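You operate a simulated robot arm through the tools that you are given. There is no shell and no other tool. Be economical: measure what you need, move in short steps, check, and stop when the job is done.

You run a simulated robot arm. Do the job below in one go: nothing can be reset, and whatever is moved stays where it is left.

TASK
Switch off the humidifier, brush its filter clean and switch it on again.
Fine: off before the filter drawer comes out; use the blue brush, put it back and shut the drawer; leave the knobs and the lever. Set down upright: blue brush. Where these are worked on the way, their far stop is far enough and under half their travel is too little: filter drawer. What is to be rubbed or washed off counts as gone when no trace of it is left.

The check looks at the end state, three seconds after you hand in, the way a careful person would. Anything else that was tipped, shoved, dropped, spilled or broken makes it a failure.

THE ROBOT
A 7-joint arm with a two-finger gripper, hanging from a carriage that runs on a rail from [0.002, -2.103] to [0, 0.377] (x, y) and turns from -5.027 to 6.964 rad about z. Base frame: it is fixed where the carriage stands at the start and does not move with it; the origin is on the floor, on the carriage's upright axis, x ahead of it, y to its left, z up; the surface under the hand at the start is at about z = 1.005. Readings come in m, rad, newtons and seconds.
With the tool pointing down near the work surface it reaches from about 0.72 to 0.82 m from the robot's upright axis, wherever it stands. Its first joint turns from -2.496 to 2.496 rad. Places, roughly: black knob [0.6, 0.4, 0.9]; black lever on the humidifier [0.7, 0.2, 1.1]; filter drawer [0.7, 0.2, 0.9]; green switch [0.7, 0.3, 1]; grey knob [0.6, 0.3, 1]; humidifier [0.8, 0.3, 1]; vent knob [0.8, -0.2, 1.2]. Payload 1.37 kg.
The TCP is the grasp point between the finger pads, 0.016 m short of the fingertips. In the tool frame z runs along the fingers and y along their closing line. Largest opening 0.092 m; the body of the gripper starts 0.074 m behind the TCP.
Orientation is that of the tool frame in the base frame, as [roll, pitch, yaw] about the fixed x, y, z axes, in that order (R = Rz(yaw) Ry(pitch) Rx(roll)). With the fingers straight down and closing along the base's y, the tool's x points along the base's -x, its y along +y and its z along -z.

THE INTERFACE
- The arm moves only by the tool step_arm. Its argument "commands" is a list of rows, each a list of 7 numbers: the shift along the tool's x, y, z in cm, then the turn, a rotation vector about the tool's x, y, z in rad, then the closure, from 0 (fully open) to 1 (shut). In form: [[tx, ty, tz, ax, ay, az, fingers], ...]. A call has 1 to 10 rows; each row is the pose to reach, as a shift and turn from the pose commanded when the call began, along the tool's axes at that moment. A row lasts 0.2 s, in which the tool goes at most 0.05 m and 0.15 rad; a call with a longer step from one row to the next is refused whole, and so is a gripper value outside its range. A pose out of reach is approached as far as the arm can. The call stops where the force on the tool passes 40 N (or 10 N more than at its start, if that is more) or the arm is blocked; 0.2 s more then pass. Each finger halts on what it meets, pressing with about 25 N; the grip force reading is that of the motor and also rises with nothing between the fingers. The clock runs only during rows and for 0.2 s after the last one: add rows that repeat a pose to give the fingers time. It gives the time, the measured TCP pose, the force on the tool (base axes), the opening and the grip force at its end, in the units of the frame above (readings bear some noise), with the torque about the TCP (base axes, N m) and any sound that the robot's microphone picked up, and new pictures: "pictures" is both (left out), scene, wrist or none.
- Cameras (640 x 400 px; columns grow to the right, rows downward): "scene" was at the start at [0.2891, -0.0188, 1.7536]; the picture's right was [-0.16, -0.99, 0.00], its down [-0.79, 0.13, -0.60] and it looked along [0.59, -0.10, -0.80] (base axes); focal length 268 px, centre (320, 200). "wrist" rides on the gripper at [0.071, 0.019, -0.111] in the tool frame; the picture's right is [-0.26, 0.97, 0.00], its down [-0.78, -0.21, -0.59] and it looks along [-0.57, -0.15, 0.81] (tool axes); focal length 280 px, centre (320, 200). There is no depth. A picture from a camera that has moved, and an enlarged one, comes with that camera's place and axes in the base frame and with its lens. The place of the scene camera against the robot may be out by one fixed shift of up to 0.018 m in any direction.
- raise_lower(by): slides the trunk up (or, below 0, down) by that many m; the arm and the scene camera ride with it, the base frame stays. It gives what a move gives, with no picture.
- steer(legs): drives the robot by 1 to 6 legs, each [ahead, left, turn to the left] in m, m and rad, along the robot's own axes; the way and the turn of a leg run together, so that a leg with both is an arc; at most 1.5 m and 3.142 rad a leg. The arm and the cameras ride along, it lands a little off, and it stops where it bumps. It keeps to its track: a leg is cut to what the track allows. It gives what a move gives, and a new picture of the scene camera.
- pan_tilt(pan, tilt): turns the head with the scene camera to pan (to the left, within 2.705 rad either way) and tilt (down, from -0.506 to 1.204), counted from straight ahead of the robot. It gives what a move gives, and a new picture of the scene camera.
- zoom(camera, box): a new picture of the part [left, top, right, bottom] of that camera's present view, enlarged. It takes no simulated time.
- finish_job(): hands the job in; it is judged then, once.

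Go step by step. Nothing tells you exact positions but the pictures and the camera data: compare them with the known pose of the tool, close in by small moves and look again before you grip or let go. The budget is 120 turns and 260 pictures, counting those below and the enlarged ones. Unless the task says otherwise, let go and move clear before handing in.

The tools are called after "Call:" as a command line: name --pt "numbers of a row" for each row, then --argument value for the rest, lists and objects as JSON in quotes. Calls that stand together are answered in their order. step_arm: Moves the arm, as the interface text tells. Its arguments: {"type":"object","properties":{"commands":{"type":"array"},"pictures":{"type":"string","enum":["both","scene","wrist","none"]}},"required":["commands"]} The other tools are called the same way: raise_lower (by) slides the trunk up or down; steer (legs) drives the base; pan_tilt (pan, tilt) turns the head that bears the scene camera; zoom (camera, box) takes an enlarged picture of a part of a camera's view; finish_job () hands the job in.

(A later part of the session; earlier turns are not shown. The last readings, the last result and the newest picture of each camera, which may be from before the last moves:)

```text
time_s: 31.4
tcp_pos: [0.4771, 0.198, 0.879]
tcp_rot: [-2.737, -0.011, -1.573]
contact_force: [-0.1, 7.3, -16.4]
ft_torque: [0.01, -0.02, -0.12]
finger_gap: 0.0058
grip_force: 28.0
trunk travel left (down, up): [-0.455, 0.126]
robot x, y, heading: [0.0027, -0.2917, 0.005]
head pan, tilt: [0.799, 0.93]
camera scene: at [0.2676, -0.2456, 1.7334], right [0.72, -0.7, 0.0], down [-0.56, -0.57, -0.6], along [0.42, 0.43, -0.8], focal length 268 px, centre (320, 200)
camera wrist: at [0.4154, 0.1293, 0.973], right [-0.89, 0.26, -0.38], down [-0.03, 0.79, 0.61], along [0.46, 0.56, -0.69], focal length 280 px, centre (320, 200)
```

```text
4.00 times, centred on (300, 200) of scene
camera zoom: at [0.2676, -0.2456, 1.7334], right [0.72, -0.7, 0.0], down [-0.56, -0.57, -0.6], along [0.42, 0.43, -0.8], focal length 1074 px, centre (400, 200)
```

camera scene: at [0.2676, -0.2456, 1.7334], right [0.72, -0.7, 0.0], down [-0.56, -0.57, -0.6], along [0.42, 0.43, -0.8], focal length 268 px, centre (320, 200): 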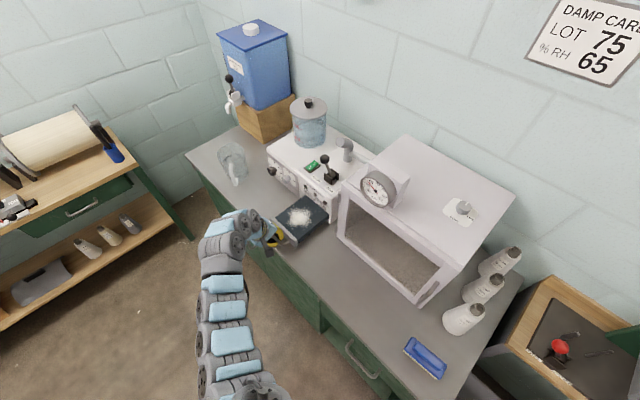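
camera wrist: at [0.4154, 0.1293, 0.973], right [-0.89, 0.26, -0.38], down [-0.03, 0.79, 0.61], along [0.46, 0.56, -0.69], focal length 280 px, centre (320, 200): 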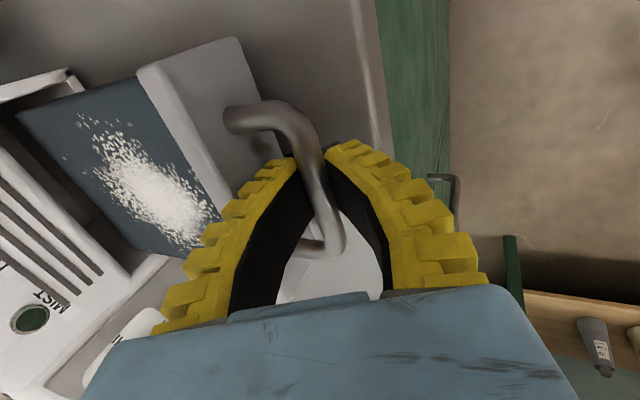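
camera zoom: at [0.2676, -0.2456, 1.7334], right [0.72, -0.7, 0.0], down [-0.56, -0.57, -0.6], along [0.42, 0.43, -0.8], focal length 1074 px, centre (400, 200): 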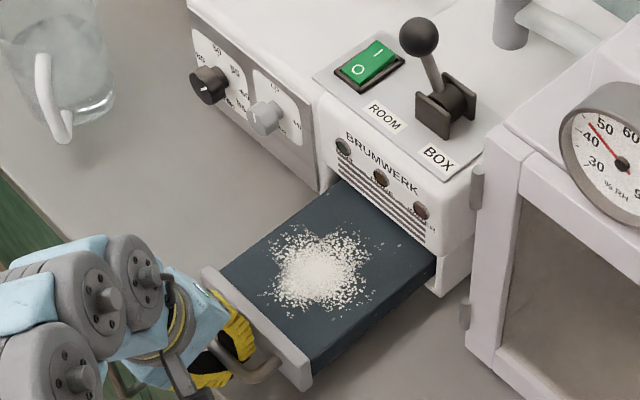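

Call:
step_arm --pt "0 0.9 -0.3 0 0 0 1" --pt "0 1.8 -0.7 0 0 0 1" --pt "0 2.7 -1.1 0 0 0 1" --pt "0 2.7 -1.1 0 0 0 1" --pictures "scene"

Call:
zoom --camera "scene" --box '[240, 150, 360, 250]'

```text
time_s: 32.4
tcp_pos: [0.4626, 0.1963, 0.8825]
tcp_rot: [-2.721, -0.01, -1.582]
contact_force: [38.2, 0.9, -7.2]
ft_torque: [0.2, 0.04, 0.14]
finger_gap: 0.006
grip_force: 28.3
trunk travel left (down, up): [-0.455, 0.126]
robot x, y, heading: [-0.0009, -0.2931, -0.004]
head pan, tilt: [0.799, 0.93]
camera scene: at [0.2704, -0.2462, 1.7352], right [0.72, -0.7, 0.0], down [-0.56, -0.57, -0.6], along [0.42, 0.43, -0.8], focal length 268 px, centre (320, 200)
```

scene: 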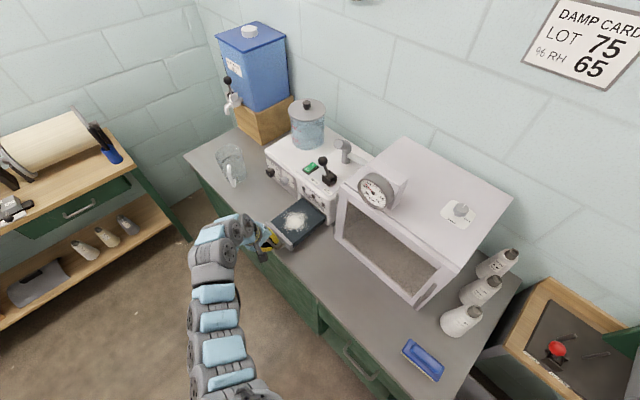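

```text
4.00 times, centred on (300, 200) of scene
camera zoom: at [0.2704, -0.2462, 1.7352], right [0.72, -0.7, 0.0], down [-0.56, -0.57, -0.6], along [0.42, 0.43, -0.8], focal length 1074 px, centre (400, 200)
```

zoom: 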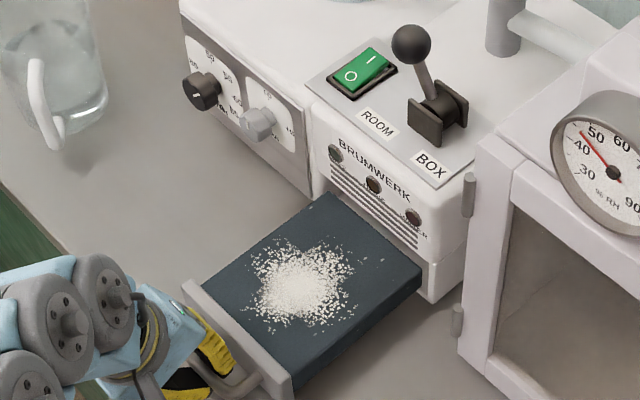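

The drawer is at its far stop. I'll relax, open, and back the hand off upward.

Call:
step_arm --pt "0 -0.8 0.3 0 0 0 1" --pt "0 -0.8 0.3 0 0 0 0.8" --pt "0 -0.8 0.3 0 0 0 0.7" --pt "0 -0.8 0.3 0 0 0 0.7" --pictures "none"

Call:
step_arm --pt "0 0 -1.5 0 0 0 0.7" --pt "0 0 -4 0 0 0 0.7" --pt "0 -2 -8 0 0 0 0.6" --pt "0 -4 -12 0 0 0 0.5" --pt "0 -6 -16 0 0 0 0.2" --pt "0 -8 -20 -0.15 0 0 0" --pt "0 -10 -23 -0.3 0 0 0" --pt "0 -10 -23 -0.4 0 0 0" --pictures "both"

```text
time_s: 33.4
tcp_pos: [0.4591, 0.1978, 0.8797]
tcp_rot: [-2.736, -0.011, -1.575]
contact_force: [-0.2, -0.6, -0.6]
ft_torque: [0.01, 0.03, -0.02]
finger_gap: 0.0315
grip_force: 2.9
trunk travel left (down, up): [-0.455, 0.126]
robot x, y, heading: [0.0044, -0.2912, -0.002]
head pan, tilt: [0.799, 0.93]
```

```text
time_s: 35.1
tcp_pos: [0.4555, 0.195, 1.0951]
tcp_rot: [-2.931, -0.01, -1.576]
contact_force: [-0.1, -0.6, 0.9]
ft_torque: [0.01, 0.02, 0.01]
finger_gap: 0.0918
grip_force: 0.1
out of reach, approached as far as the arm can: row 7, 8
trunk travel left (down, up): [-0.455, 0.126]
robot x, y, heading: [-0.0012, -0.2898, 0.003]
head pan, tilt: [0.799, 0.93]
camera scene: at [0.2682, -0.2457, 1.7336], right [0.72, -0.7, 0.0], down [-0.56, -0.57, -0.6], along [0.42, 0.43, -0.8], focal length 268 px, centre (320, 200)
camera wrist: at [0.4128, 0.1268, 1.1993], right [-0.94, 0.26, -0.21], down [0.09, 0.79, 0.61], along [0.32, 0.56, -0.76], focal length 280 px, centre (320, 200)
```

scene: 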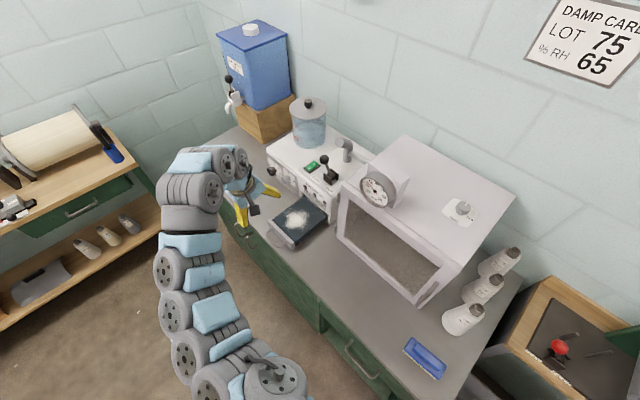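
wrist: 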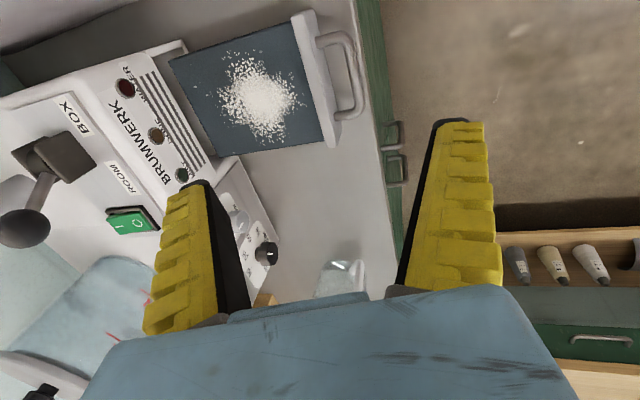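

The loose scale patch centres around (0.57, 0.20). Next comes the brush at about (0.547, -0.386), so I'll drive right with the hand in this pose.

Call:
steer --legs '[[0, -0.6, 0]]'

Call:
step_arm --pt "0 -2 -1 -0.1 0 0 0" --pt "0 -4 -1 -0.21 0 0 0" --pt "0 -8 -1 -0.21 0 0 0" --pt "0 -8.5 1 -0.21 0 0 0" --pictures "both"

```text
time_s: 38.5
tcp_pos: [0.4521, -0.3973, 1.0948]
tcp_rot: [-2.931, -0.012, -1.566]
contact_force: [-0.1, 0.4, -0.9]
ft_torque: [0.02, -0.01, -0.03]
finger_gap: 0.0917
grip_force: 0.1
trunk travel left (down, up): [-0.455, 0.126]
robot x, y, heading: [0.0037, -0.8849, 0.011]
head pan, tilt: [0.799, 0.93]
camera scene: at [0.268, -0.8392, 1.7336], right [0.72, -0.69, 0.0], down [-0.55, -0.58, -0.6], along [0.41, 0.43, -0.8], focal length 268 px, centre (320, 200)
```

scene: 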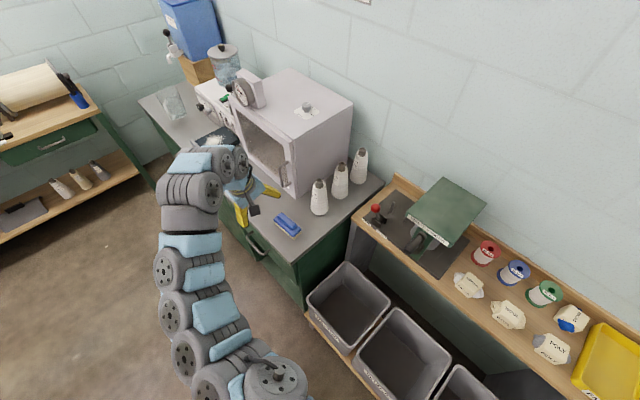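

```text
time_s: 39.5
tcp_pos: [0.5342, -0.3968, 1.1012]
tcp_rot: [3.141, -0.013, -1.567]
contact_force: [0.1, 0.1, 0.8]
ft_torque: [-0.03, -0.01, 0.02]
finger_gap: 0.0919
grip_force: 0.0
out of reach, approached as far as the arm can: row 1, 2
trunk travel left (down, up): [-0.455, 0.126]
robot x, y, heading: [0.0021, -0.8883, 0.005]
head pan, tilt: [0.799, 0.93]
camera scene: at [0.2677, -0.8393, 1.7333], right [0.72, -0.69, 0.0], down [-0.55, -0.58, -0.6], along [0.41, 0.43, -0.8], focal length 268 px, centre (320, 200)
camera wrist: at [0.5148, -0.4644, 1.2115], right [-0.97, 0.26, 0.0], down [0.21, 0.79, 0.58], along [0.15, 0.56, -0.81], focal length 280 px, centre (320, 200)
```

scene: 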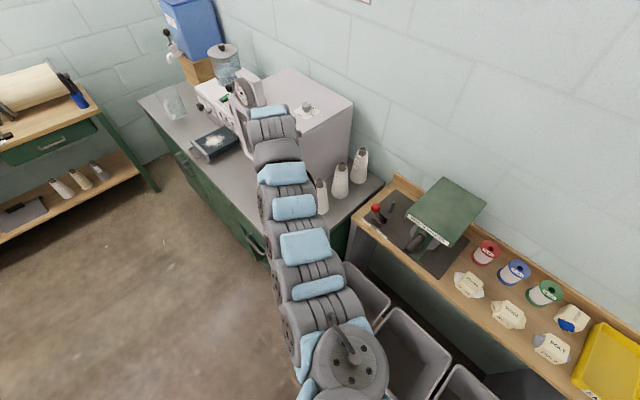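
wrist: 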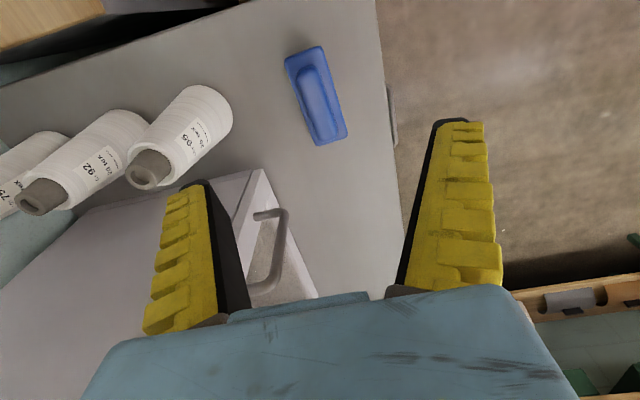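

The brush centre is at about (0.544, -0.37), its long side nearly along y. I'll come down above it, turned slightly to match, and look again.

Call:
step_arm --pt "-1 -0.5 4 0 0 -0.075 0" --pt "-2 -1.0 8 0 0 -0.075 0" --pt "-2.8 -1.0 12 0 0 -0.075 0" --pt "-2.8 -1.0 12 0 0 -0.075 0" --pictures "wrist"

Call:
zoom --camera "wrist" --box '[220, 20, 420, 180]'

```text
time_s: 40.5
tcp_pos: [0.5471, -0.3721, 0.9819]
tcp_rot: [-3.14, -0.009, -1.489]
contact_force: [-0.6, 0.2, -0.3]
ft_torque: [0.02, 0.01, 0.0]
finger_gap: 0.0918
grip_force: 0.0
trunk travel left (down, up): [-0.455, 0.126]
robot x, y, heading: [0.0018, -0.8892, 0.006]
head pan, tilt: [0.799, 0.93]
camera wrist: at [0.5315, -0.4406, 1.0931], right [-0.98, 0.18, 0.0], down [0.15, 0.8, 0.58], along [0.11, 0.57, -0.81], focal length 280 px, centre (320, 200)
```

wrist: 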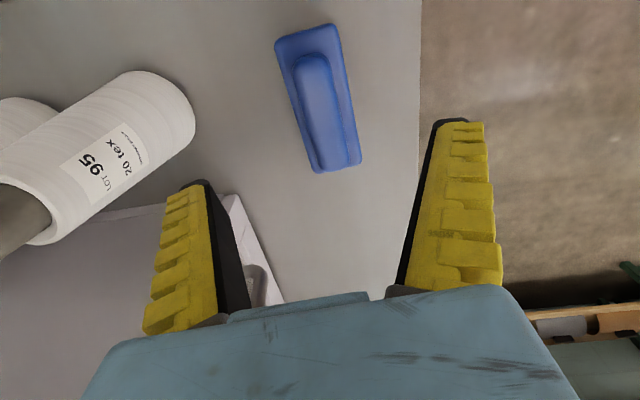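

```text
2.50 times, centred on (320, 100) of wrist
camera zoom: at [0.5315, -0.4406, 1.0931], right [-0.98, 0.18, 0.0], down [0.15, 0.8, 0.58], along [0.11, 0.57, -0.81], focal length 701 px, centre (320, 450)
```

zoom: 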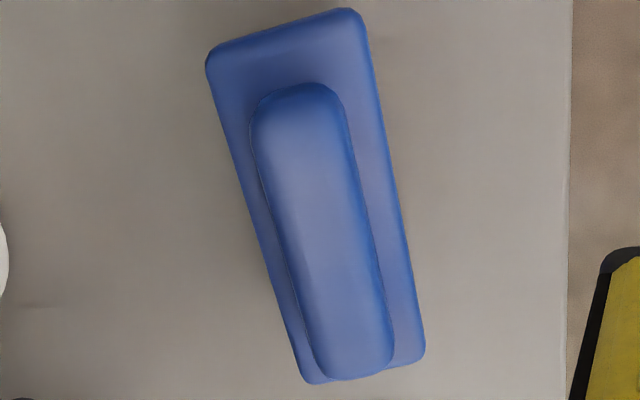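

Refined: handle ridge centre about (0.543, -0.364), 3 cm wide, ridge base near z 0.857. I'll go down with a partly closed gripper, then look.

Call:
step_arm --pt "-0.8 0.3 3 0 0 0.03 0.35" --pt "-0.8 0.3 6 0 0 0.03 0.35" --pt "-0.8 0.3 8.5 0 0 0.03 0.35" --pt "-0.8 0.3 8.5 0 0 0.03 0.35" --pictures "wrist"

Call:
zoom --camera "wrist" --box '[180, 60, 460, 260]'

```text
time_s: 41.5
tcp_pos: [0.5422, -0.3598, 0.8975]
tcp_rot: [3.141, -0.008, -1.519]
contact_force: [-0.2, 0.8, 0.4]
ft_torque: [0.02, -0.04, -0.03]
finger_gap: 0.0625
grip_force: 2.1
trunk travel left (down, up): [-0.455, 0.126]
robot x, y, heading: [0.0013, -0.8873, 0.011]
head pan, tilt: [0.799, 0.93]
camera wrist: at [0.5262, -0.4305, 1.0076], right [-0.98, 0.21, 0.0], down [0.17, 0.8, 0.58], along [0.13, 0.57, -0.81], focal length 280 px, centre (320, 200)
```

wrist: 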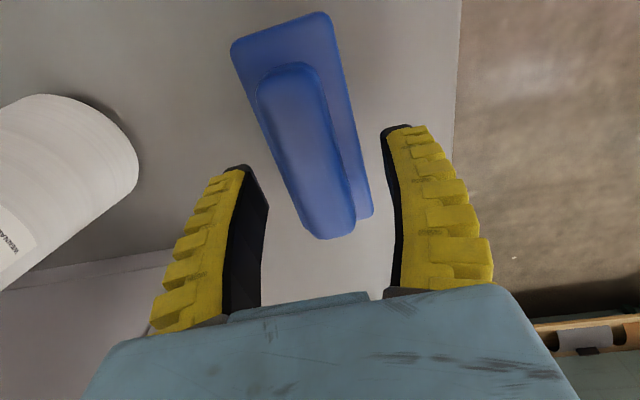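

```text
2.00 times, centred on (320, 160) of wrist
camera zoom: at [0.5262, -0.4305, 1.0076], right [-0.98, 0.21, 0.0], down [0.17, 0.8, 0.58], along [0.13, 0.57, -0.81], focal length 561 px, centre (320, 280)
```

zoom: 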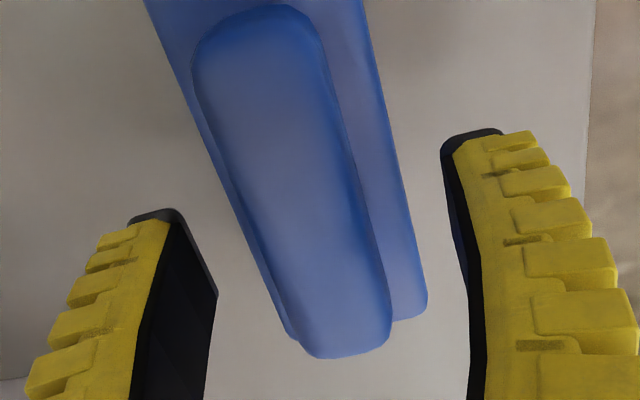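

The handle is centred between the fingers. I'll lower 2 cm watching the force, then close.

Call:
step_arm --pt "0 0 0.8 0 0 0.015 0.35" --pt "0 0 1.4 0 0 0.015 0.35" --pt "0 0 1.9 0 0 0.015 0.35" --pt "0 0 1.9 0 0 0.015 0.35" --pictures "wrist"

Call:
zoom --camera "wrist" --box '[180, 60, 460, 260]'

```text
time_s: 42.5
tcp_pos: [0.5396, -0.3647, 0.8856]
tcp_rot: [-3.139, -0.011, -1.536]
contact_force: [0.3, 0.4, 0.0]
ft_torque: [0.0, -0.03, 0.03]
finger_gap: 0.0625
grip_force: 1.9
out of reach, approached as far as the arm can: row 1, 2, 3, 4
trunk travel left (down, up): [-0.455, 0.126]
robot x, y, heading: [0.0005, -0.8878, 0.014]
head pan, tilt: [0.799, 0.93]
camera wrist: at [0.5224, -0.4344, 0.9964], right [-0.97, 0.23, 0.0], down [0.18, 0.79, 0.58], along [0.14, 0.57, -0.81], focal length 280 px, centre (320, 200)
```

wrist: 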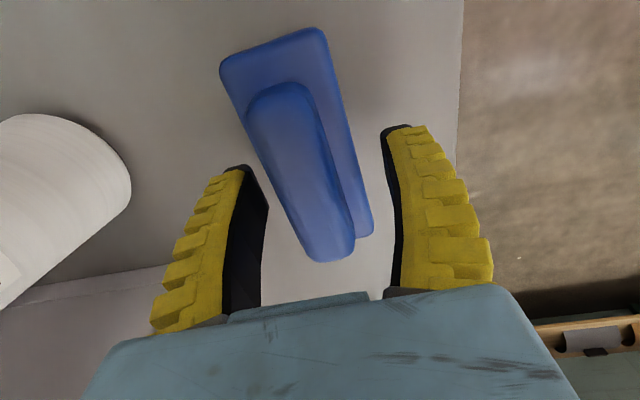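

```text
2.00 times, centred on (320, 160) of wrist
camera zoom: at [0.5224, -0.4344, 0.9964], right [-0.97, 0.23, 0.0], down [0.18, 0.79, 0.58], along [0.14, 0.57, -0.81], focal length 561 px, centre (320, 280)
```

zoom: 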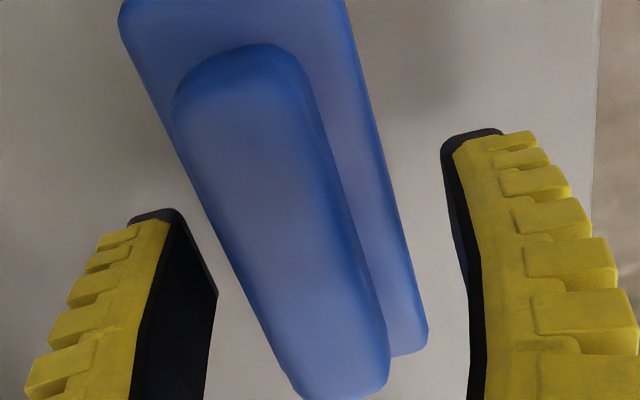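

The arm hits its reach limit again with the trunk high. I'll raise the arm 15 cm and lower the trunk 14 cm.

Call:
step_arm --pt "0 0 -4 0 0 0 0.35" --pt "0 0 -8 0 0 0 0.35" --pt "0 0 -12 0 0 0 0.35" --pt "0 0 -15 0 0 0 0.35" --pt "0 0 -15 0 0 0 0.35" --pictures "none"

Call:
raise_lower --by -0.135

Call:
zoom --camera "wrist" --box '[160, 0, 480, 200]'

```text
time_s: 43.7
tcp_pos: [0.5424, -0.3664, 1.0367]
tcp_rot: [-3.139, -0.012, -1.536]
contact_force: [-0.6, 0.3, 0.6]
ft_torque: [0.0, 0.01, 0.01]
finger_gap: 0.0622
grip_force: 1.8
trunk travel left (down, up): [-0.455, 0.126]
robot x, y, heading: [-0.0005, -0.8884, 0.006]
head pan, tilt: [0.799, 0.93]
```

```text
time_s: 45.4
tcp_pos: [0.5416, -0.3644, 0.9021]
tcp_rot: [-3.139, -0.011, -1.536]
contact_force: [0.4, -0.8, 1.4]
ft_torque: [0.0, 0.0, 0.01]
finger_gap: 0.0622
grip_force: 2.0
trunk travel left (down, up): [-0.32, 0.261]
robot x, y, heading: [0.0023, -0.8862, 0.015]
head pan, tilt: [0.799, 0.93]
```

```text
2.00 times, centred on (320, 100) of wrist
camera zoom: at [0.5239, -0.4341, 1.0128], right [-0.97, 0.23, 0.0], down [0.18, 0.79, 0.58], along [0.14, 0.57, -0.81], focal length 561 px, centre (320, 400)
```

zoom: 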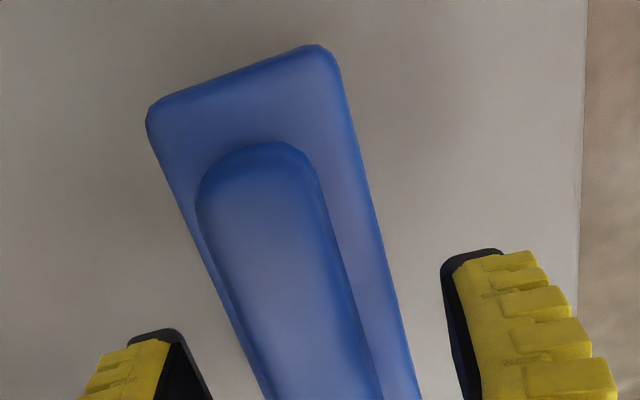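

Call:
step_arm --pt "-0.5 -0.2 0.8 0 0 0 0.35" --pt "-0.5 -0.2 1.6 0 0 0 0.35" --pt "-0.5 -0.2 2.1 0 0 0 0.35" --pt "-0.5 -0.2 2.5 0 0 0 0.35" --pt "-0.5 -0.2 2.5 0 0 0 0.35" --pictures "wrist"

Call:
zoom --camera "wrist" --box '[180, 60, 460, 260]'

```text
time_s: 46.6
tcp_pos: [0.5429, -0.3597, 0.8774]
tcp_rot: [-3.138, -0.012, -1.535]
contact_force: [-0.9, -1.0, 0.5]
ft_torque: [-0.05, 0.03, 0.01]
finger_gap: 0.0623
grip_force: 1.9
trunk travel left (down, up): [-0.32, 0.261]
robot x, y, heading: [0.0022, -0.8905, 0.01]
head pan, tilt: [0.799, 0.93]
camera wrist: at [0.5248, -0.4291, 0.9877], right [-0.97, 0.23, 0.0], down [0.18, 0.79, 0.58], along [0.14, 0.57, -0.81], focal length 280 px, centre (320, 200)
```

wrist: 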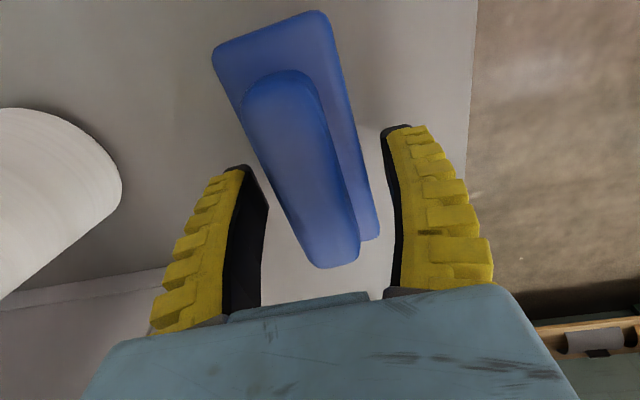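

```text
2.00 times, centred on (320, 160) of wrist
camera zoom: at [0.5248, -0.4291, 0.9877], right [-0.97, 0.23, 0.0], down [0.18, 0.79, 0.58], along [0.14, 0.57, -0.81], focal length 561 px, centre (320, 280)
```

zoom: 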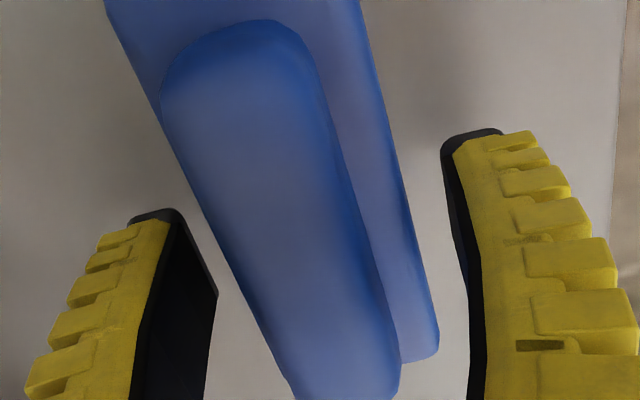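

Call:
step_arm --pt "0 0 0 0 0 0 0.6" --pt "0 0 0 0 0 0 0.8" --pt "0 0 0 0 0 0 1" --pt "0 0 0 0 0 0 1" --pt "0 0 0 0 0 0 1" --pictures "wrist"

Call:
zoom --camera "wrist" --box '[180, 60, 460, 260]'

```text
time_s: 47.8
tcp_pos: [0.5435, -0.3598, 0.8775]
tcp_rot: [-3.14, -0.01, -1.537]
contact_force: [-1.5, -1.5, 9.5]
ft_torque: [-0.04, 0.07, 0.16]
finger_gap: 0.0368
grip_force: 24.8
trunk travel left (down, up): [-0.32, 0.261]
robot x, y, heading: [0.0029, -0.8905, 0.01]
head pan, tilt: [0.799, 0.93]
camera wrist: at [0.5255, -0.4288, 0.9883], right [-0.97, 0.23, 0.0], down [0.18, 0.79, 0.58], along [0.14, 0.57, -0.81], focal length 280 px, centre (320, 200)
```

wrist: 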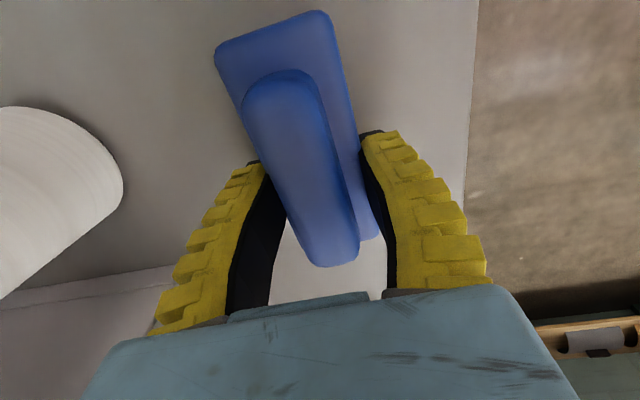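

```text
2.00 times, centred on (320, 160) of wrist
camera zoom: at [0.5255, -0.4288, 0.9883], right [-0.97, 0.23, 0.0], down [0.18, 0.79, 0.58], along [0.14, 0.57, -0.81], focal length 561 px, centre (320, 280)
```

zoom: 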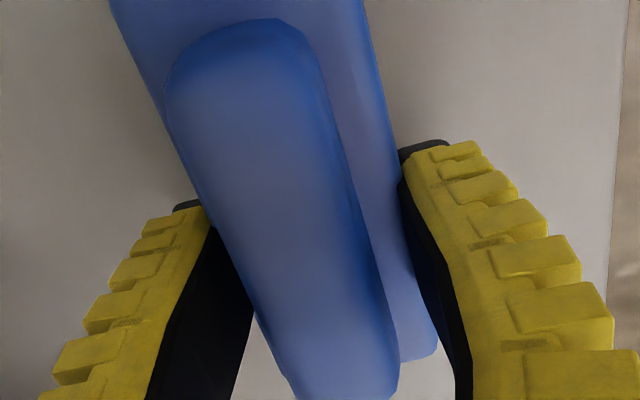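

The tips are on the rounded plate edge rather than the handle. I'll open, rise 7 mm and grip the handle ridge itself.

Call:
step_arm --pt "0 0 0 0 0 0 0.45" --pt "0 0 -0.6 0 0 0 0.45" --pt "0 0 -0.6 0 0 0 0.65" --pt "0 0 -0.6 0 0 0 0.85" --pt "0 0 -0.6 0 0 0 1" --pt "0 0 -0.6 0 0 0 1" --pt "0 0 -0.6 0 0 0 1" --pictures "wrist"

Call:
zoom --camera "wrist" --box '[180, 60, 460, 260]'

```text
time_s: 49.4
tcp_pos: [0.5438, -0.3601, 0.8839]
tcp_rot: [-3.14, -0.01, -1.537]
contact_force: [-1.0, -2.5, 9.0]
ft_torque: [-0.12, 0.02, 0.11]
finger_gap: 0.037
grip_force: 25.3
trunk travel left (down, up): [-0.32, 0.261]
robot x, y, heading: [-0.0034, -0.8845, 0.012]
head pan, tilt: [0.799, 0.93]
camera wrist: at [0.526, -0.4291, 0.9941], right [-0.97, 0.23, 0.0], down [0.18, 0.79, 0.58], along [0.14, 0.57, -0.81], focal length 280 px, centre (320, 200)
```

wrist: 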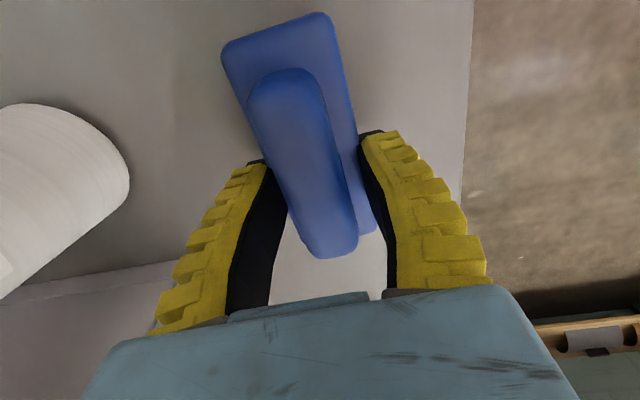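

```text
2.00 times, centred on (320, 160) of wrist
camera zoom: at [0.526, -0.4291, 0.9941], right [-0.97, 0.23, 0.0], down [0.18, 0.79, 0.58], along [0.14, 0.57, -0.81], focal length 561 px, centre (320, 280)
```

zoom: 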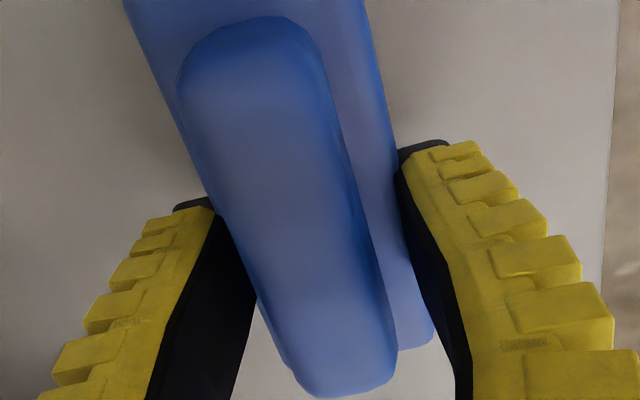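

The gap is the same 37 mm, so the pads bear on the vertical plate sides. That grip is good, so I'll regrip about 9 mm deeper and do a test lift.

Call:
step_arm --pt "0 0 0 0 0 0 0.45" --pt "0 0 0.5 0 0 0 0.45" --pt "0 0 0.9 0 0 0 0.45" --pt "0 0 0.9 0 0 0 0.7" --pt "0 0 0.9 0 0 0 1" --pt "0 0 0.9 0 0 0 1" --pt "0 0 0.9 0 0 0 1" --pictures "none"

Call:
step_arm --pt "0 0 -1 0 0 0 1" --pt "0 0 -3 0 0 0 1" --pt "0 0 -6 0 0 0 1" --pt "0 0 -6 0 0 0 1" --pictures "both"

Call:
zoom --camera "wrist" --box '[180, 60, 460, 260]'

```text
time_s: 51.0
tcp_pos: [0.5438, -0.3599, 0.8753]
tcp_rot: [-3.14, -0.009, -1.536]
contact_force: [-1.6, -2.4, 9.5]
ft_torque: [0.02, 0.07, 0.11]
finger_gap: 0.0365
grip_force: 24.8
trunk travel left (down, up): [-0.32, 0.261]
robot x, y, heading: [-0.0022, -0.8844, 0.012]
head pan, tilt: [0.799, 0.93]
```

```text
time_s: 52.0
tcp_pos: [0.5416, -0.3587, 0.9353]
tcp_rot: [-3.14, -0.009, -1.536]
contact_force: [0.2, 0.2, -1.1]
ft_torque: [0.01, 0.02, 0.01]
finger_gap: 0.0361
grip_force: 25.1
trunk travel left (down, up): [-0.32, 0.261]
robot x, y, heading: [0.0009, -0.8897, 0.012]
head pan, tilt: [0.799, 0.93]
camera scene: at [0.268, -0.8393, 1.5986], right [0.72, -0.69, 0.0], down [-0.55, -0.58, -0.6], along [0.41, 0.43, -0.8], focal length 268 px, centre (320, 200)
camera wrist: at [0.5248, -0.428, 1.0457], right [-0.97, 0.23, 0.0], down [0.18, 0.79, 0.58], along [0.14, 0.57, -0.81], focal length 280 px, centre (320, 200)
```

scene: 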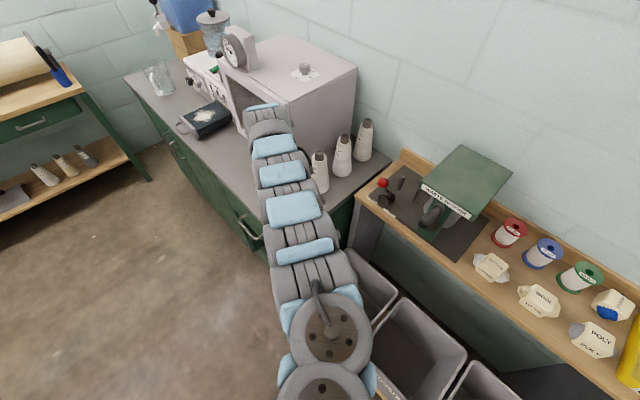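
wrist: 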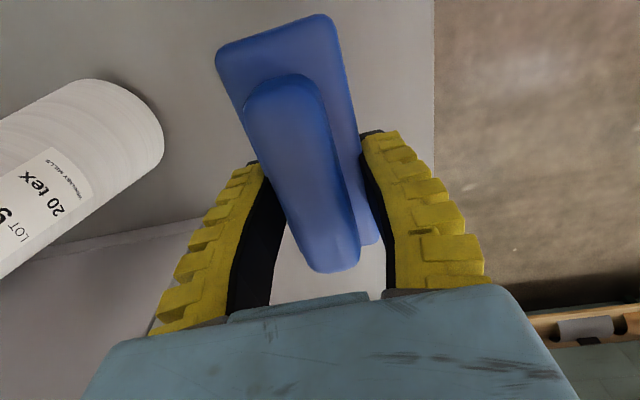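

```text
2.00 times, centred on (320, 160) of wrist
camera zoom: at [0.5248, -0.428, 1.0457], right [-0.97, 0.23, 0.0], down [0.18, 0.79, 0.58], along [0.14, 0.57, -0.81], focal length 561 px, centre (320, 280)
```

zoom: 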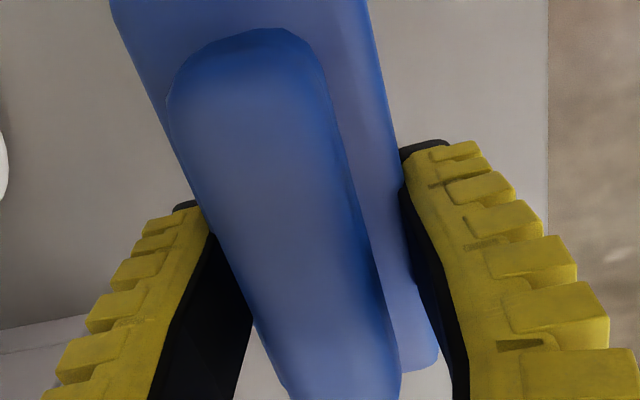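

The brush is held securely; it came from TCP (0.544, -0.360, 0.875). I'll lift higher and drive left so the brush is over the filter.

Call:
step_arm --pt "0 0 -4 0 0 0 1" --pt "0 0 -8 0 0 0 1" --pt "0 0 -12 0 0 0 1" --pt "0 0 -12 0 0 0 1" --pictures "none"

Call:
steer --legs '[[0, 0.565, -0.01]]'

Call:
step_arm --pt "0 0 0 0 0 0 1" --pictures "wrist"

```text
time_s: 53.0
tcp_pos: [0.5414, -0.3595, 1.0524]
tcp_rot: [-3.141, -0.007, -1.536]
contact_force: [-0.3, -0.6, -0.8]
ft_torque: [-0.02, -0.02, 0.0]
finger_gap: 0.0361
grip_force: 24.9
trunk travel left (down, up): [-0.32, 0.261]
robot x, y, heading: [0.0062, -0.8904, 0.015]
head pan, tilt: [0.799, 0.93]
```

```text
time_s: 56.2
tcp_pos: [0.5483, 0.2075, 1.0525]
tcp_rot: [-3.141, -0.01, -1.552]
contact_force: [-0.4, -0.2, -1.0]
ft_torque: [-0.03, 0.0, -0.02]
finger_gap: 0.0359
grip_force: 24.7
trunk travel left (down, up): [-0.32, 0.261]
robot x, y, heading: [0.0013, -0.3141, -0.003]
head pan, tilt: [0.799, 0.93]
camera scene: at [0.2683, -0.268, 1.5986], right [0.71, -0.7, 0.0], down [-0.56, -0.57, -0.6], along [0.42, 0.43, -0.8], focal length 268 px, centre (320, 200)
```

scene: 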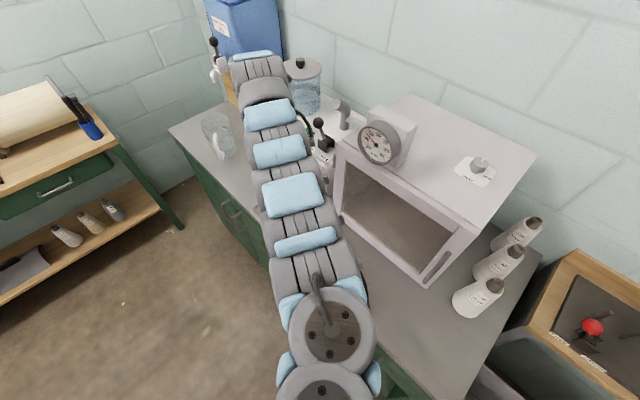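

```text
time_s: 56.6
tcp_pos: [0.5511, 0.2074, 1.0527]
tcp_rot: [-3.141, -0.01, -1.552]
contact_force: [-1.0, -0.3, -1.0]
ft_torque: [-0.01, -0.03, -0.03]
finger_gap: 0.0359
grip_force: 25.0
trunk travel left (down, up): [-0.32, 0.261]
robot x, y, heading: [0.0004, -0.3122, -0.004]
head pan, tilt: [0.799, 0.93]
camera wrist: at [0.5308, 0.1395, 1.1631], right [-0.97, 0.24, 0.0], down [0.2, 0.79, 0.58], along [0.14, 0.56, -0.81], focal length 280 px, centre (320, 200)
```

wrist: 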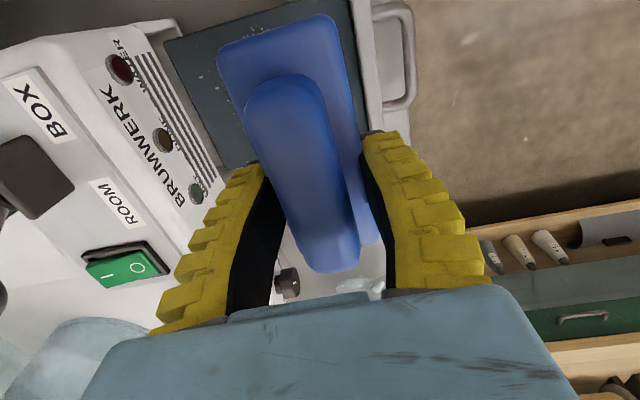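

The patch is under the brush. I'll go down in stages toward the filter surface.

Call:
step_arm --pt "0.2 -1.9 4 0 0 0 1" --pt "0.4 -1.9 8 0 0 0 1" --pt "0.4 -1.9 9.5 0 0 0 1" --pt "0.4 -1.9 10.3 0 0 0 1" --pt "0.4 -1.9 10.8 0 0 0 1" --pictures "wrist"

```text
time_s: 57.8
tcp_pos: [0.5672, 0.2004, 0.9437]
tcp_rot: [-3.14, -0.01, -1.553]
contact_force: [-1.6, -0.5, -0.7]
ft_torque: [0.01, 0.04, 0.0]
finger_gap: 0.0357
grip_force: 24.7
trunk travel left (down, up): [-0.32, 0.261]
robot x, y, heading: [-0.0007, -0.3141, -0.006]
head pan, tilt: [0.799, 0.93]
camera wrist: at [0.5498, 0.1332, 1.0546], right [-0.97, 0.24, 0.0], down [0.2, 0.79, 0.58], along [0.14, 0.56, -0.81], focal length 280 px, centre (320, 200)
```

wrist: 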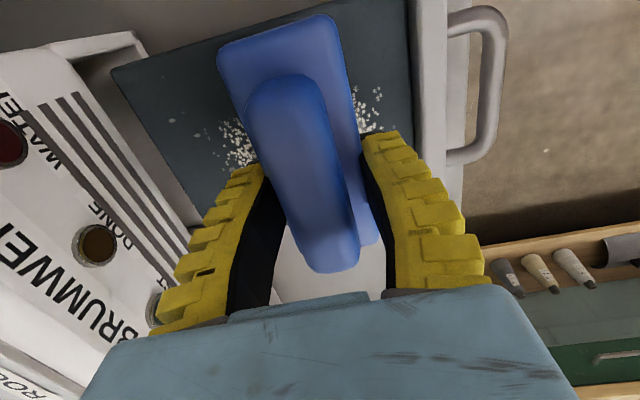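

Call:
step_arm --pt "0 0 0.4 0 0 0 1" --pt "0 0 0.8 0 0 0 1" --pt "0 0 1.2 0 0 0 1" --pictures "none"

```text
time_s: 58.6
tcp_pos: [0.5679, 0.2014, 0.9319]
tcp_rot: [3.141, -0.01, -1.551]
contact_force: [0.2, 0.0, -0.9]
ft_torque: [0.0, 0.0, -0.02]
finger_gap: 0.0359
grip_force: 24.9
trunk travel left (down, up): [-0.32, 0.261]
robot x, y, heading: [-0.0008, -0.3151, -0.005]
head pan, tilt: [0.799, 0.93]
```

Call:
step_arm --pt "0 0 0.3 0 0 0 1" --pt "0 0 0.6 0 0 0 1" --pt "0 0 0.9 0 0 0 1" --pictures "wrist"

```text
time_s: 59.4
tcp_pos: [0.5687, 0.2034, 0.9244]
tcp_rot: [-3.141, -0.009, -1.552]
contact_force: [-2.3, -0.8, 5.4]
ft_torque: [-0.24, 0.01, -0.04]
finger_gap: 0.0358
grip_force: 24.9
trunk travel left (down, up): [-0.32, 0.261]
robot x, y, heading: [-0.002, -0.312, -0.006]
head pan, tilt: [0.799, 0.93]
camera wrist: at [0.5503, 0.1344, 1.0356], right [-0.97, 0.24, 0.0], down [0.2, 0.79, 0.58], along [0.14, 0.56, -0.81], focal length 280 px, centre (320, 200)
```

wrist: 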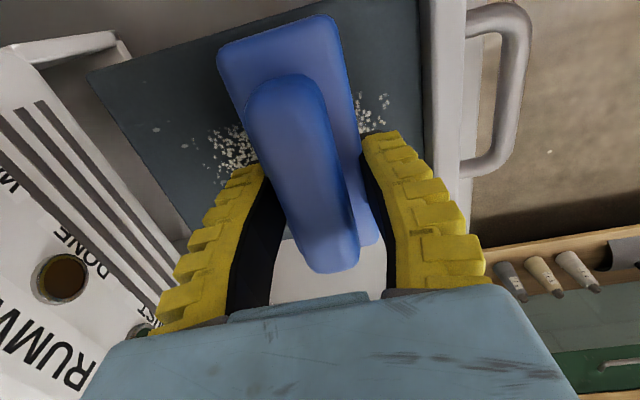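

Bristles touch at TCP z≈0.925 (5 N). I'll stroke along y, so that the drawer isn't pushed in, with a touch more pressure.

Call:
step_arm --pt "1 0 0.1 0 0 0 1" --pt "2.5 0 0.1 0 0 0 1" --pt "1 0 0.1 0 0 0 1" --pt "-1 0 0.1 0 0 0 1" --pt "-2.5 0 0.1 0 0 0 1" --pt "-1 0 0.1 0 0 0 1" --pt "1 0 0.1 0 0 0 1" --pt "2.5 0 0.1 0 0 0 1" --pt "0 0 0.1 0 0 0 1" --pictures "wrist"

```text
time_s: 61.4
tcp_pos: [0.5716, 0.2027, 0.9249]
tcp_rot: [-3.14, -0.008, -1.553]
contact_force: [0.4, 0.1, -0.5]
ft_torque: [0.13, 0.06, 0.0]
finger_gap: 0.0358
grip_force: 24.7
trunk travel left (down, up): [-0.32, 0.261]
robot x, y, heading: [0.0024, -0.3117, -0.008]
head pan, tilt: [0.799, 0.93]
camera wrist: at [0.5522, 0.1339, 1.0352], right [-0.97, 0.24, 0.0], down [0.2, 0.79, 0.58], along [0.15, 0.56, -0.81], focal length 280 px, centre (320, 200)
```

wrist: 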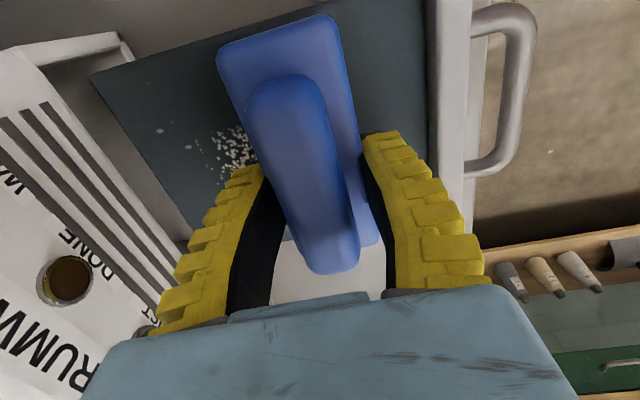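

Specks on the near side are going. I'll shift 1.8 cm toward the humidifier and stroke again with slightly more pressure.

Call:
step_arm --pt "0 -1.8 -0.3 0 0 0 1" --pt "0 -1.8 0.3 0 0 0 1" --pt "1.5 -1.8 0.3 0 0 0 1" --pt "3 -1.8 0.3 0 0 0 1" --pt "1 -1.8 0.3 0 0 0 1" --pt "-1 -1.8 0.3 0 0 0 1" --pt "-3 -1.8 0.3 0 0 0 1" --pt "-1 -1.8 0.3 0 0 0 1" --pt "1 -1.8 0.3 0 0 0 1" --pt "2 -1.8 0.3 0 0 0 1" --pictures "none"

Call:
step_arm --pt "-1 0 -0.5 0 0 0 1" --pt "-2 -1.2 -0.5 0 0 0 1" --pt "-2 -1.2 0.1 0 0 0 1" --pt "0 -1.2 0.1 0 0 0 1" --pt "1 -1.2 0.1 0 0 0 1" --pt "-1 -1.2 0.1 0 0 0 1" --pt "-3 -1.2 0.1 0 0 0 1" --pt "-4 -1.2 0.1 0 0 0 1" --pt "-2 -1.2 0.1 0 0 0 1" --pt "-2 1 -2 0 0 0 1" --pictures "wrist"

```text
time_s: 63.6
tcp_pos: [0.5888, 0.1807, 0.9205]
tcp_rot: [3.141, -0.011, -1.553]
contact_force: [0.5, -1.0, 0.7]
ft_torque: [0.04, -0.07, 0.0]
finger_gap: 0.0358
grip_force: 25.4
out of reach, approached as far as the arm can: row 7
trunk travel left (down, up): [-0.32, 0.261]
robot x, y, heading: [-0.0018, -0.3125, -0.003]
head pan, tilt: [0.799, 0.93]
```

```text
time_s: 65.8
tcp_pos: [0.5743, 0.205, 0.9404]
tcp_rot: [-3.14, -0.01, -1.551]
contact_force: [-0.3, -0.6, -0.8]
ft_torque: [0.03, 0.01, -0.01]
finger_gap: 0.0359
grip_force: 25.7
out of reach, approached as far as the arm can: row 8
trunk travel left (down, up): [-0.32, 0.261]
robot x, y, heading: [-0.0016, -0.3147, -0.008]
head pan, tilt: [0.799, 0.93]
camera wrist: at [0.5554, 0.1366, 1.0505], right [-0.97, 0.24, 0.0], down [0.2, 0.79, 0.58], along [0.14, 0.56, -0.81], focal length 280 px, centre (320, 200)
```

wrist: 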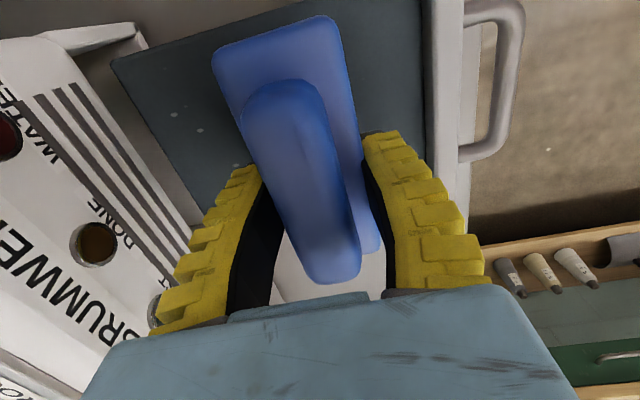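

Only a few specks remain near the far edge, at about x 0.63–0.656. I'll lift and turn the brush 90° so its long side reaches that edge without the hand meeting the humidifier.

Call:
step_arm --pt "0 0 -2 0 0 0.15 1" --pt "0 0 -5 0 0 0.3 1" --pt "0 0 -6 0 0 0.45 1" --pt "0 0 -6 0 0 0.6 1" --pt "0 0 -6 0 0 0.75 1" --pt "0 0 -6 0 0 0.9 1" --pt "0 0 -6 0 0 1.05 1" --pt "0 0 -6 0 0 1.2 1" --pt "0 0 -6 0 0 1.35 1" --pt "0 0 -6 0 0 1.5 1" --pictures "wrist"

```text
time_s: 68.0
tcp_pos: [0.578, 0.2036, 1.0002]
tcp_rot: [-3.132, -0.002, -3.055]
contact_force: [0.6, 0.4, -1.1]
ft_torque: [-0.02, -0.02, 0.01]
finger_gap: 0.0359
grip_force: 24.5
trunk travel left (down, up): [-0.32, 0.261]
robot x, y, heading: [-0.0022, -0.3132, -0.004]
head pan, tilt: [0.799, 0.93]
camera wrist: at [0.5037, 0.2191, 1.1101], right [0.18, 0.98, -0.01], down [0.79, -0.14, 0.59], along [0.58, -0.11, -0.81], focal length 280 px, centre (320, 200)
```

wrist: 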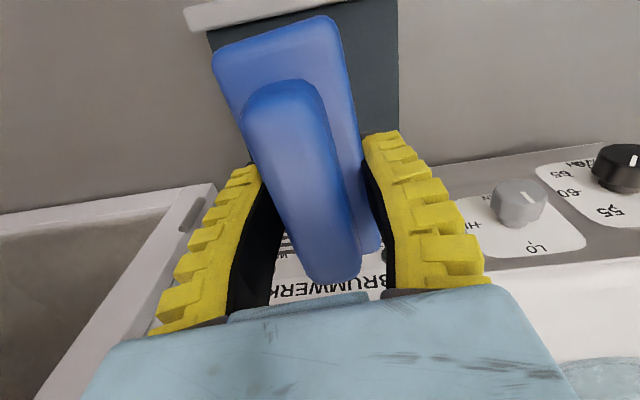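

Now I'll lower with the brush end near the far edge and stroke across y.

Call:
step_arm --pt "-1.2 -1.5 3 0 0 0.085 1" --pt "-2 -1.5 5.5 0 0 0.085 1" --pt "-2.3 -1.5 7 0 0 0.085 1" --pt "-2.3 -1.5 7.6 0 0 0.085 1" --pt "-2.3 -1.5 7.6 0 0 0.085 1" --pictures "wrist"

```text
time_s: 69.2
tcp_pos: [0.6007, 0.1905, 0.9235]
tcp_rot: [-3.132, 0.0, -3.136]
contact_force: [-0.2, -0.1, -1.8]
ft_torque: [0.01, 0.01, -0.01]
finger_gap: 0.0359
grip_force: 24.9
trunk travel left (down, up): [-0.32, 0.261]
robot x, y, heading: [-0.003, -0.3141, -0.004]
head pan, tilt: [0.799, 0.93]
camera wrist: at [0.5293, 0.2125, 1.0338], right [0.26, 0.97, -0.01], down [0.78, -0.2, 0.59], along [0.57, -0.16, -0.81], focal length 280 px, centre (320, 200)
```

wrist: 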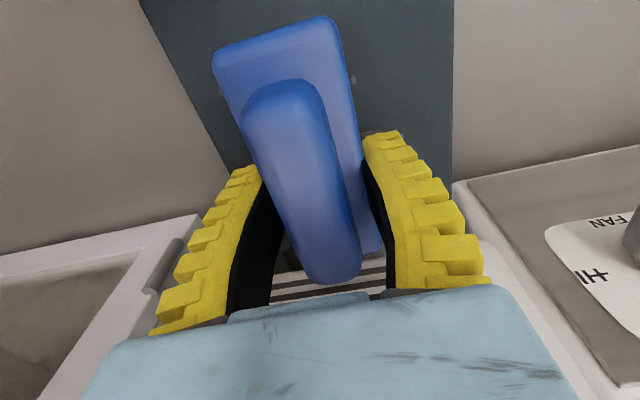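

Call:
step_arm --pt "0 0 0.4 0 0 0 1" --pt "0 -2 0.4 0 0 0 1" --pt "0 -4 0.4 0 0 0 1" --pt "0 -2 0.4 0 0 0 1" --pt "0 0 0.4 0 0 0 1" --pt "0 2 0.4 0 0 0 1" --pt "0 4 0.4 0 0 0 1" --pt "0 6 0.4 0 0 0 1" --pt "0 4 0.4 0 0 0 1" --pt "0 2 0.4 0 0 0 1" --pictures "none"

Call:
step_arm --pt "-0.6 0 0 0 0 0 1" --pt "-0.6 -2 0.1 0 0 0 1" --pt "-0.6 -4 0.1 0 0 0 1" --pt "-0.6 -6 0.1 0 0 0 1" --pt "-0.6 -4 0.1 0 0 0 1" --pt "-0.6 -2 0.1 0 0 0 1" --pt "0 0 0 0 0 0 1" --pt "3 0 -3 0 0 0 1" --pt "6 0 -6 0 0 0 1" --pt "8 0 -10 0 0 0 1" --pictures "wrist"

```text
time_s: 71.4
tcp_pos: [0.6001, 0.2102, 0.9199]
tcp_rot: [-3.132, 0.003, -3.134]
contact_force: [-0.1, -0.3, -1.1]
ft_torque: [-0.03, -0.06, 0.01]
finger_gap: 0.0361
grip_force: 25.0
out of reach, approached as far as the arm can: row 7, 8, 9
trunk travel left (down, up): [-0.32, 0.261]
robot x, y, heading: [0.0017, -0.3108, -0.004]
head pan, tilt: [0.799, 0.93]
```

```text
time_s: 73.6
tcp_pos: [0.5221, 0.2151, 1.0225]
tcp_rot: [-3.133, -0.001, -3.135]
contact_force: [-0.3, 0.7, -0.6]
ft_torque: [0.0, -0.03, -0.03]
finger_gap: 0.036
grip_force: 25.1
trunk travel left (down, up): [-0.32, 0.261]
robot x, y, heading: [-0.0002, -0.3122, -0.007]
head pan, tilt: [0.799, 0.93]
camera wrist: at [0.4497, 0.2364, 1.1314], right [0.25, 0.97, -0.01], down [0.78, -0.2, 0.59], along [0.57, -0.16, -0.81], focal length 280 px, centre (320, 200)
```

wrist: 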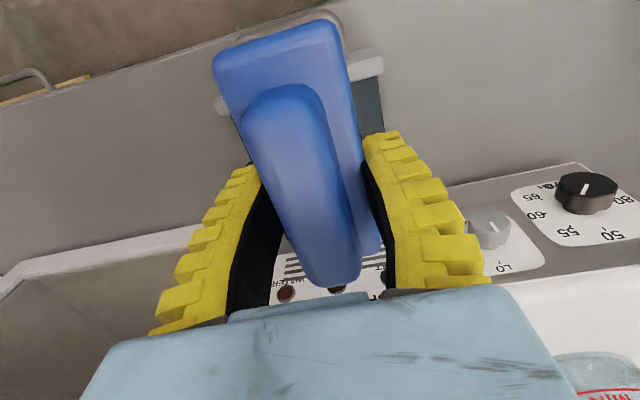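

I need a clear view of the filter, so I'll move the hand aside to the right and up, then look with both cameras.

Call:
step_arm --pt "0 -4 -4 0 0 0 1" --pt "0 -8 -8 0 0 0 1" --pt "0 -12 -9 0 0 0 1" --pt "0 -16 -9 0 0 0 1" --pt "0 -20 -9 0 0 0 1" --pictures "both"

```text
refused: row 1 steps farther than a row can; nothing moved
```

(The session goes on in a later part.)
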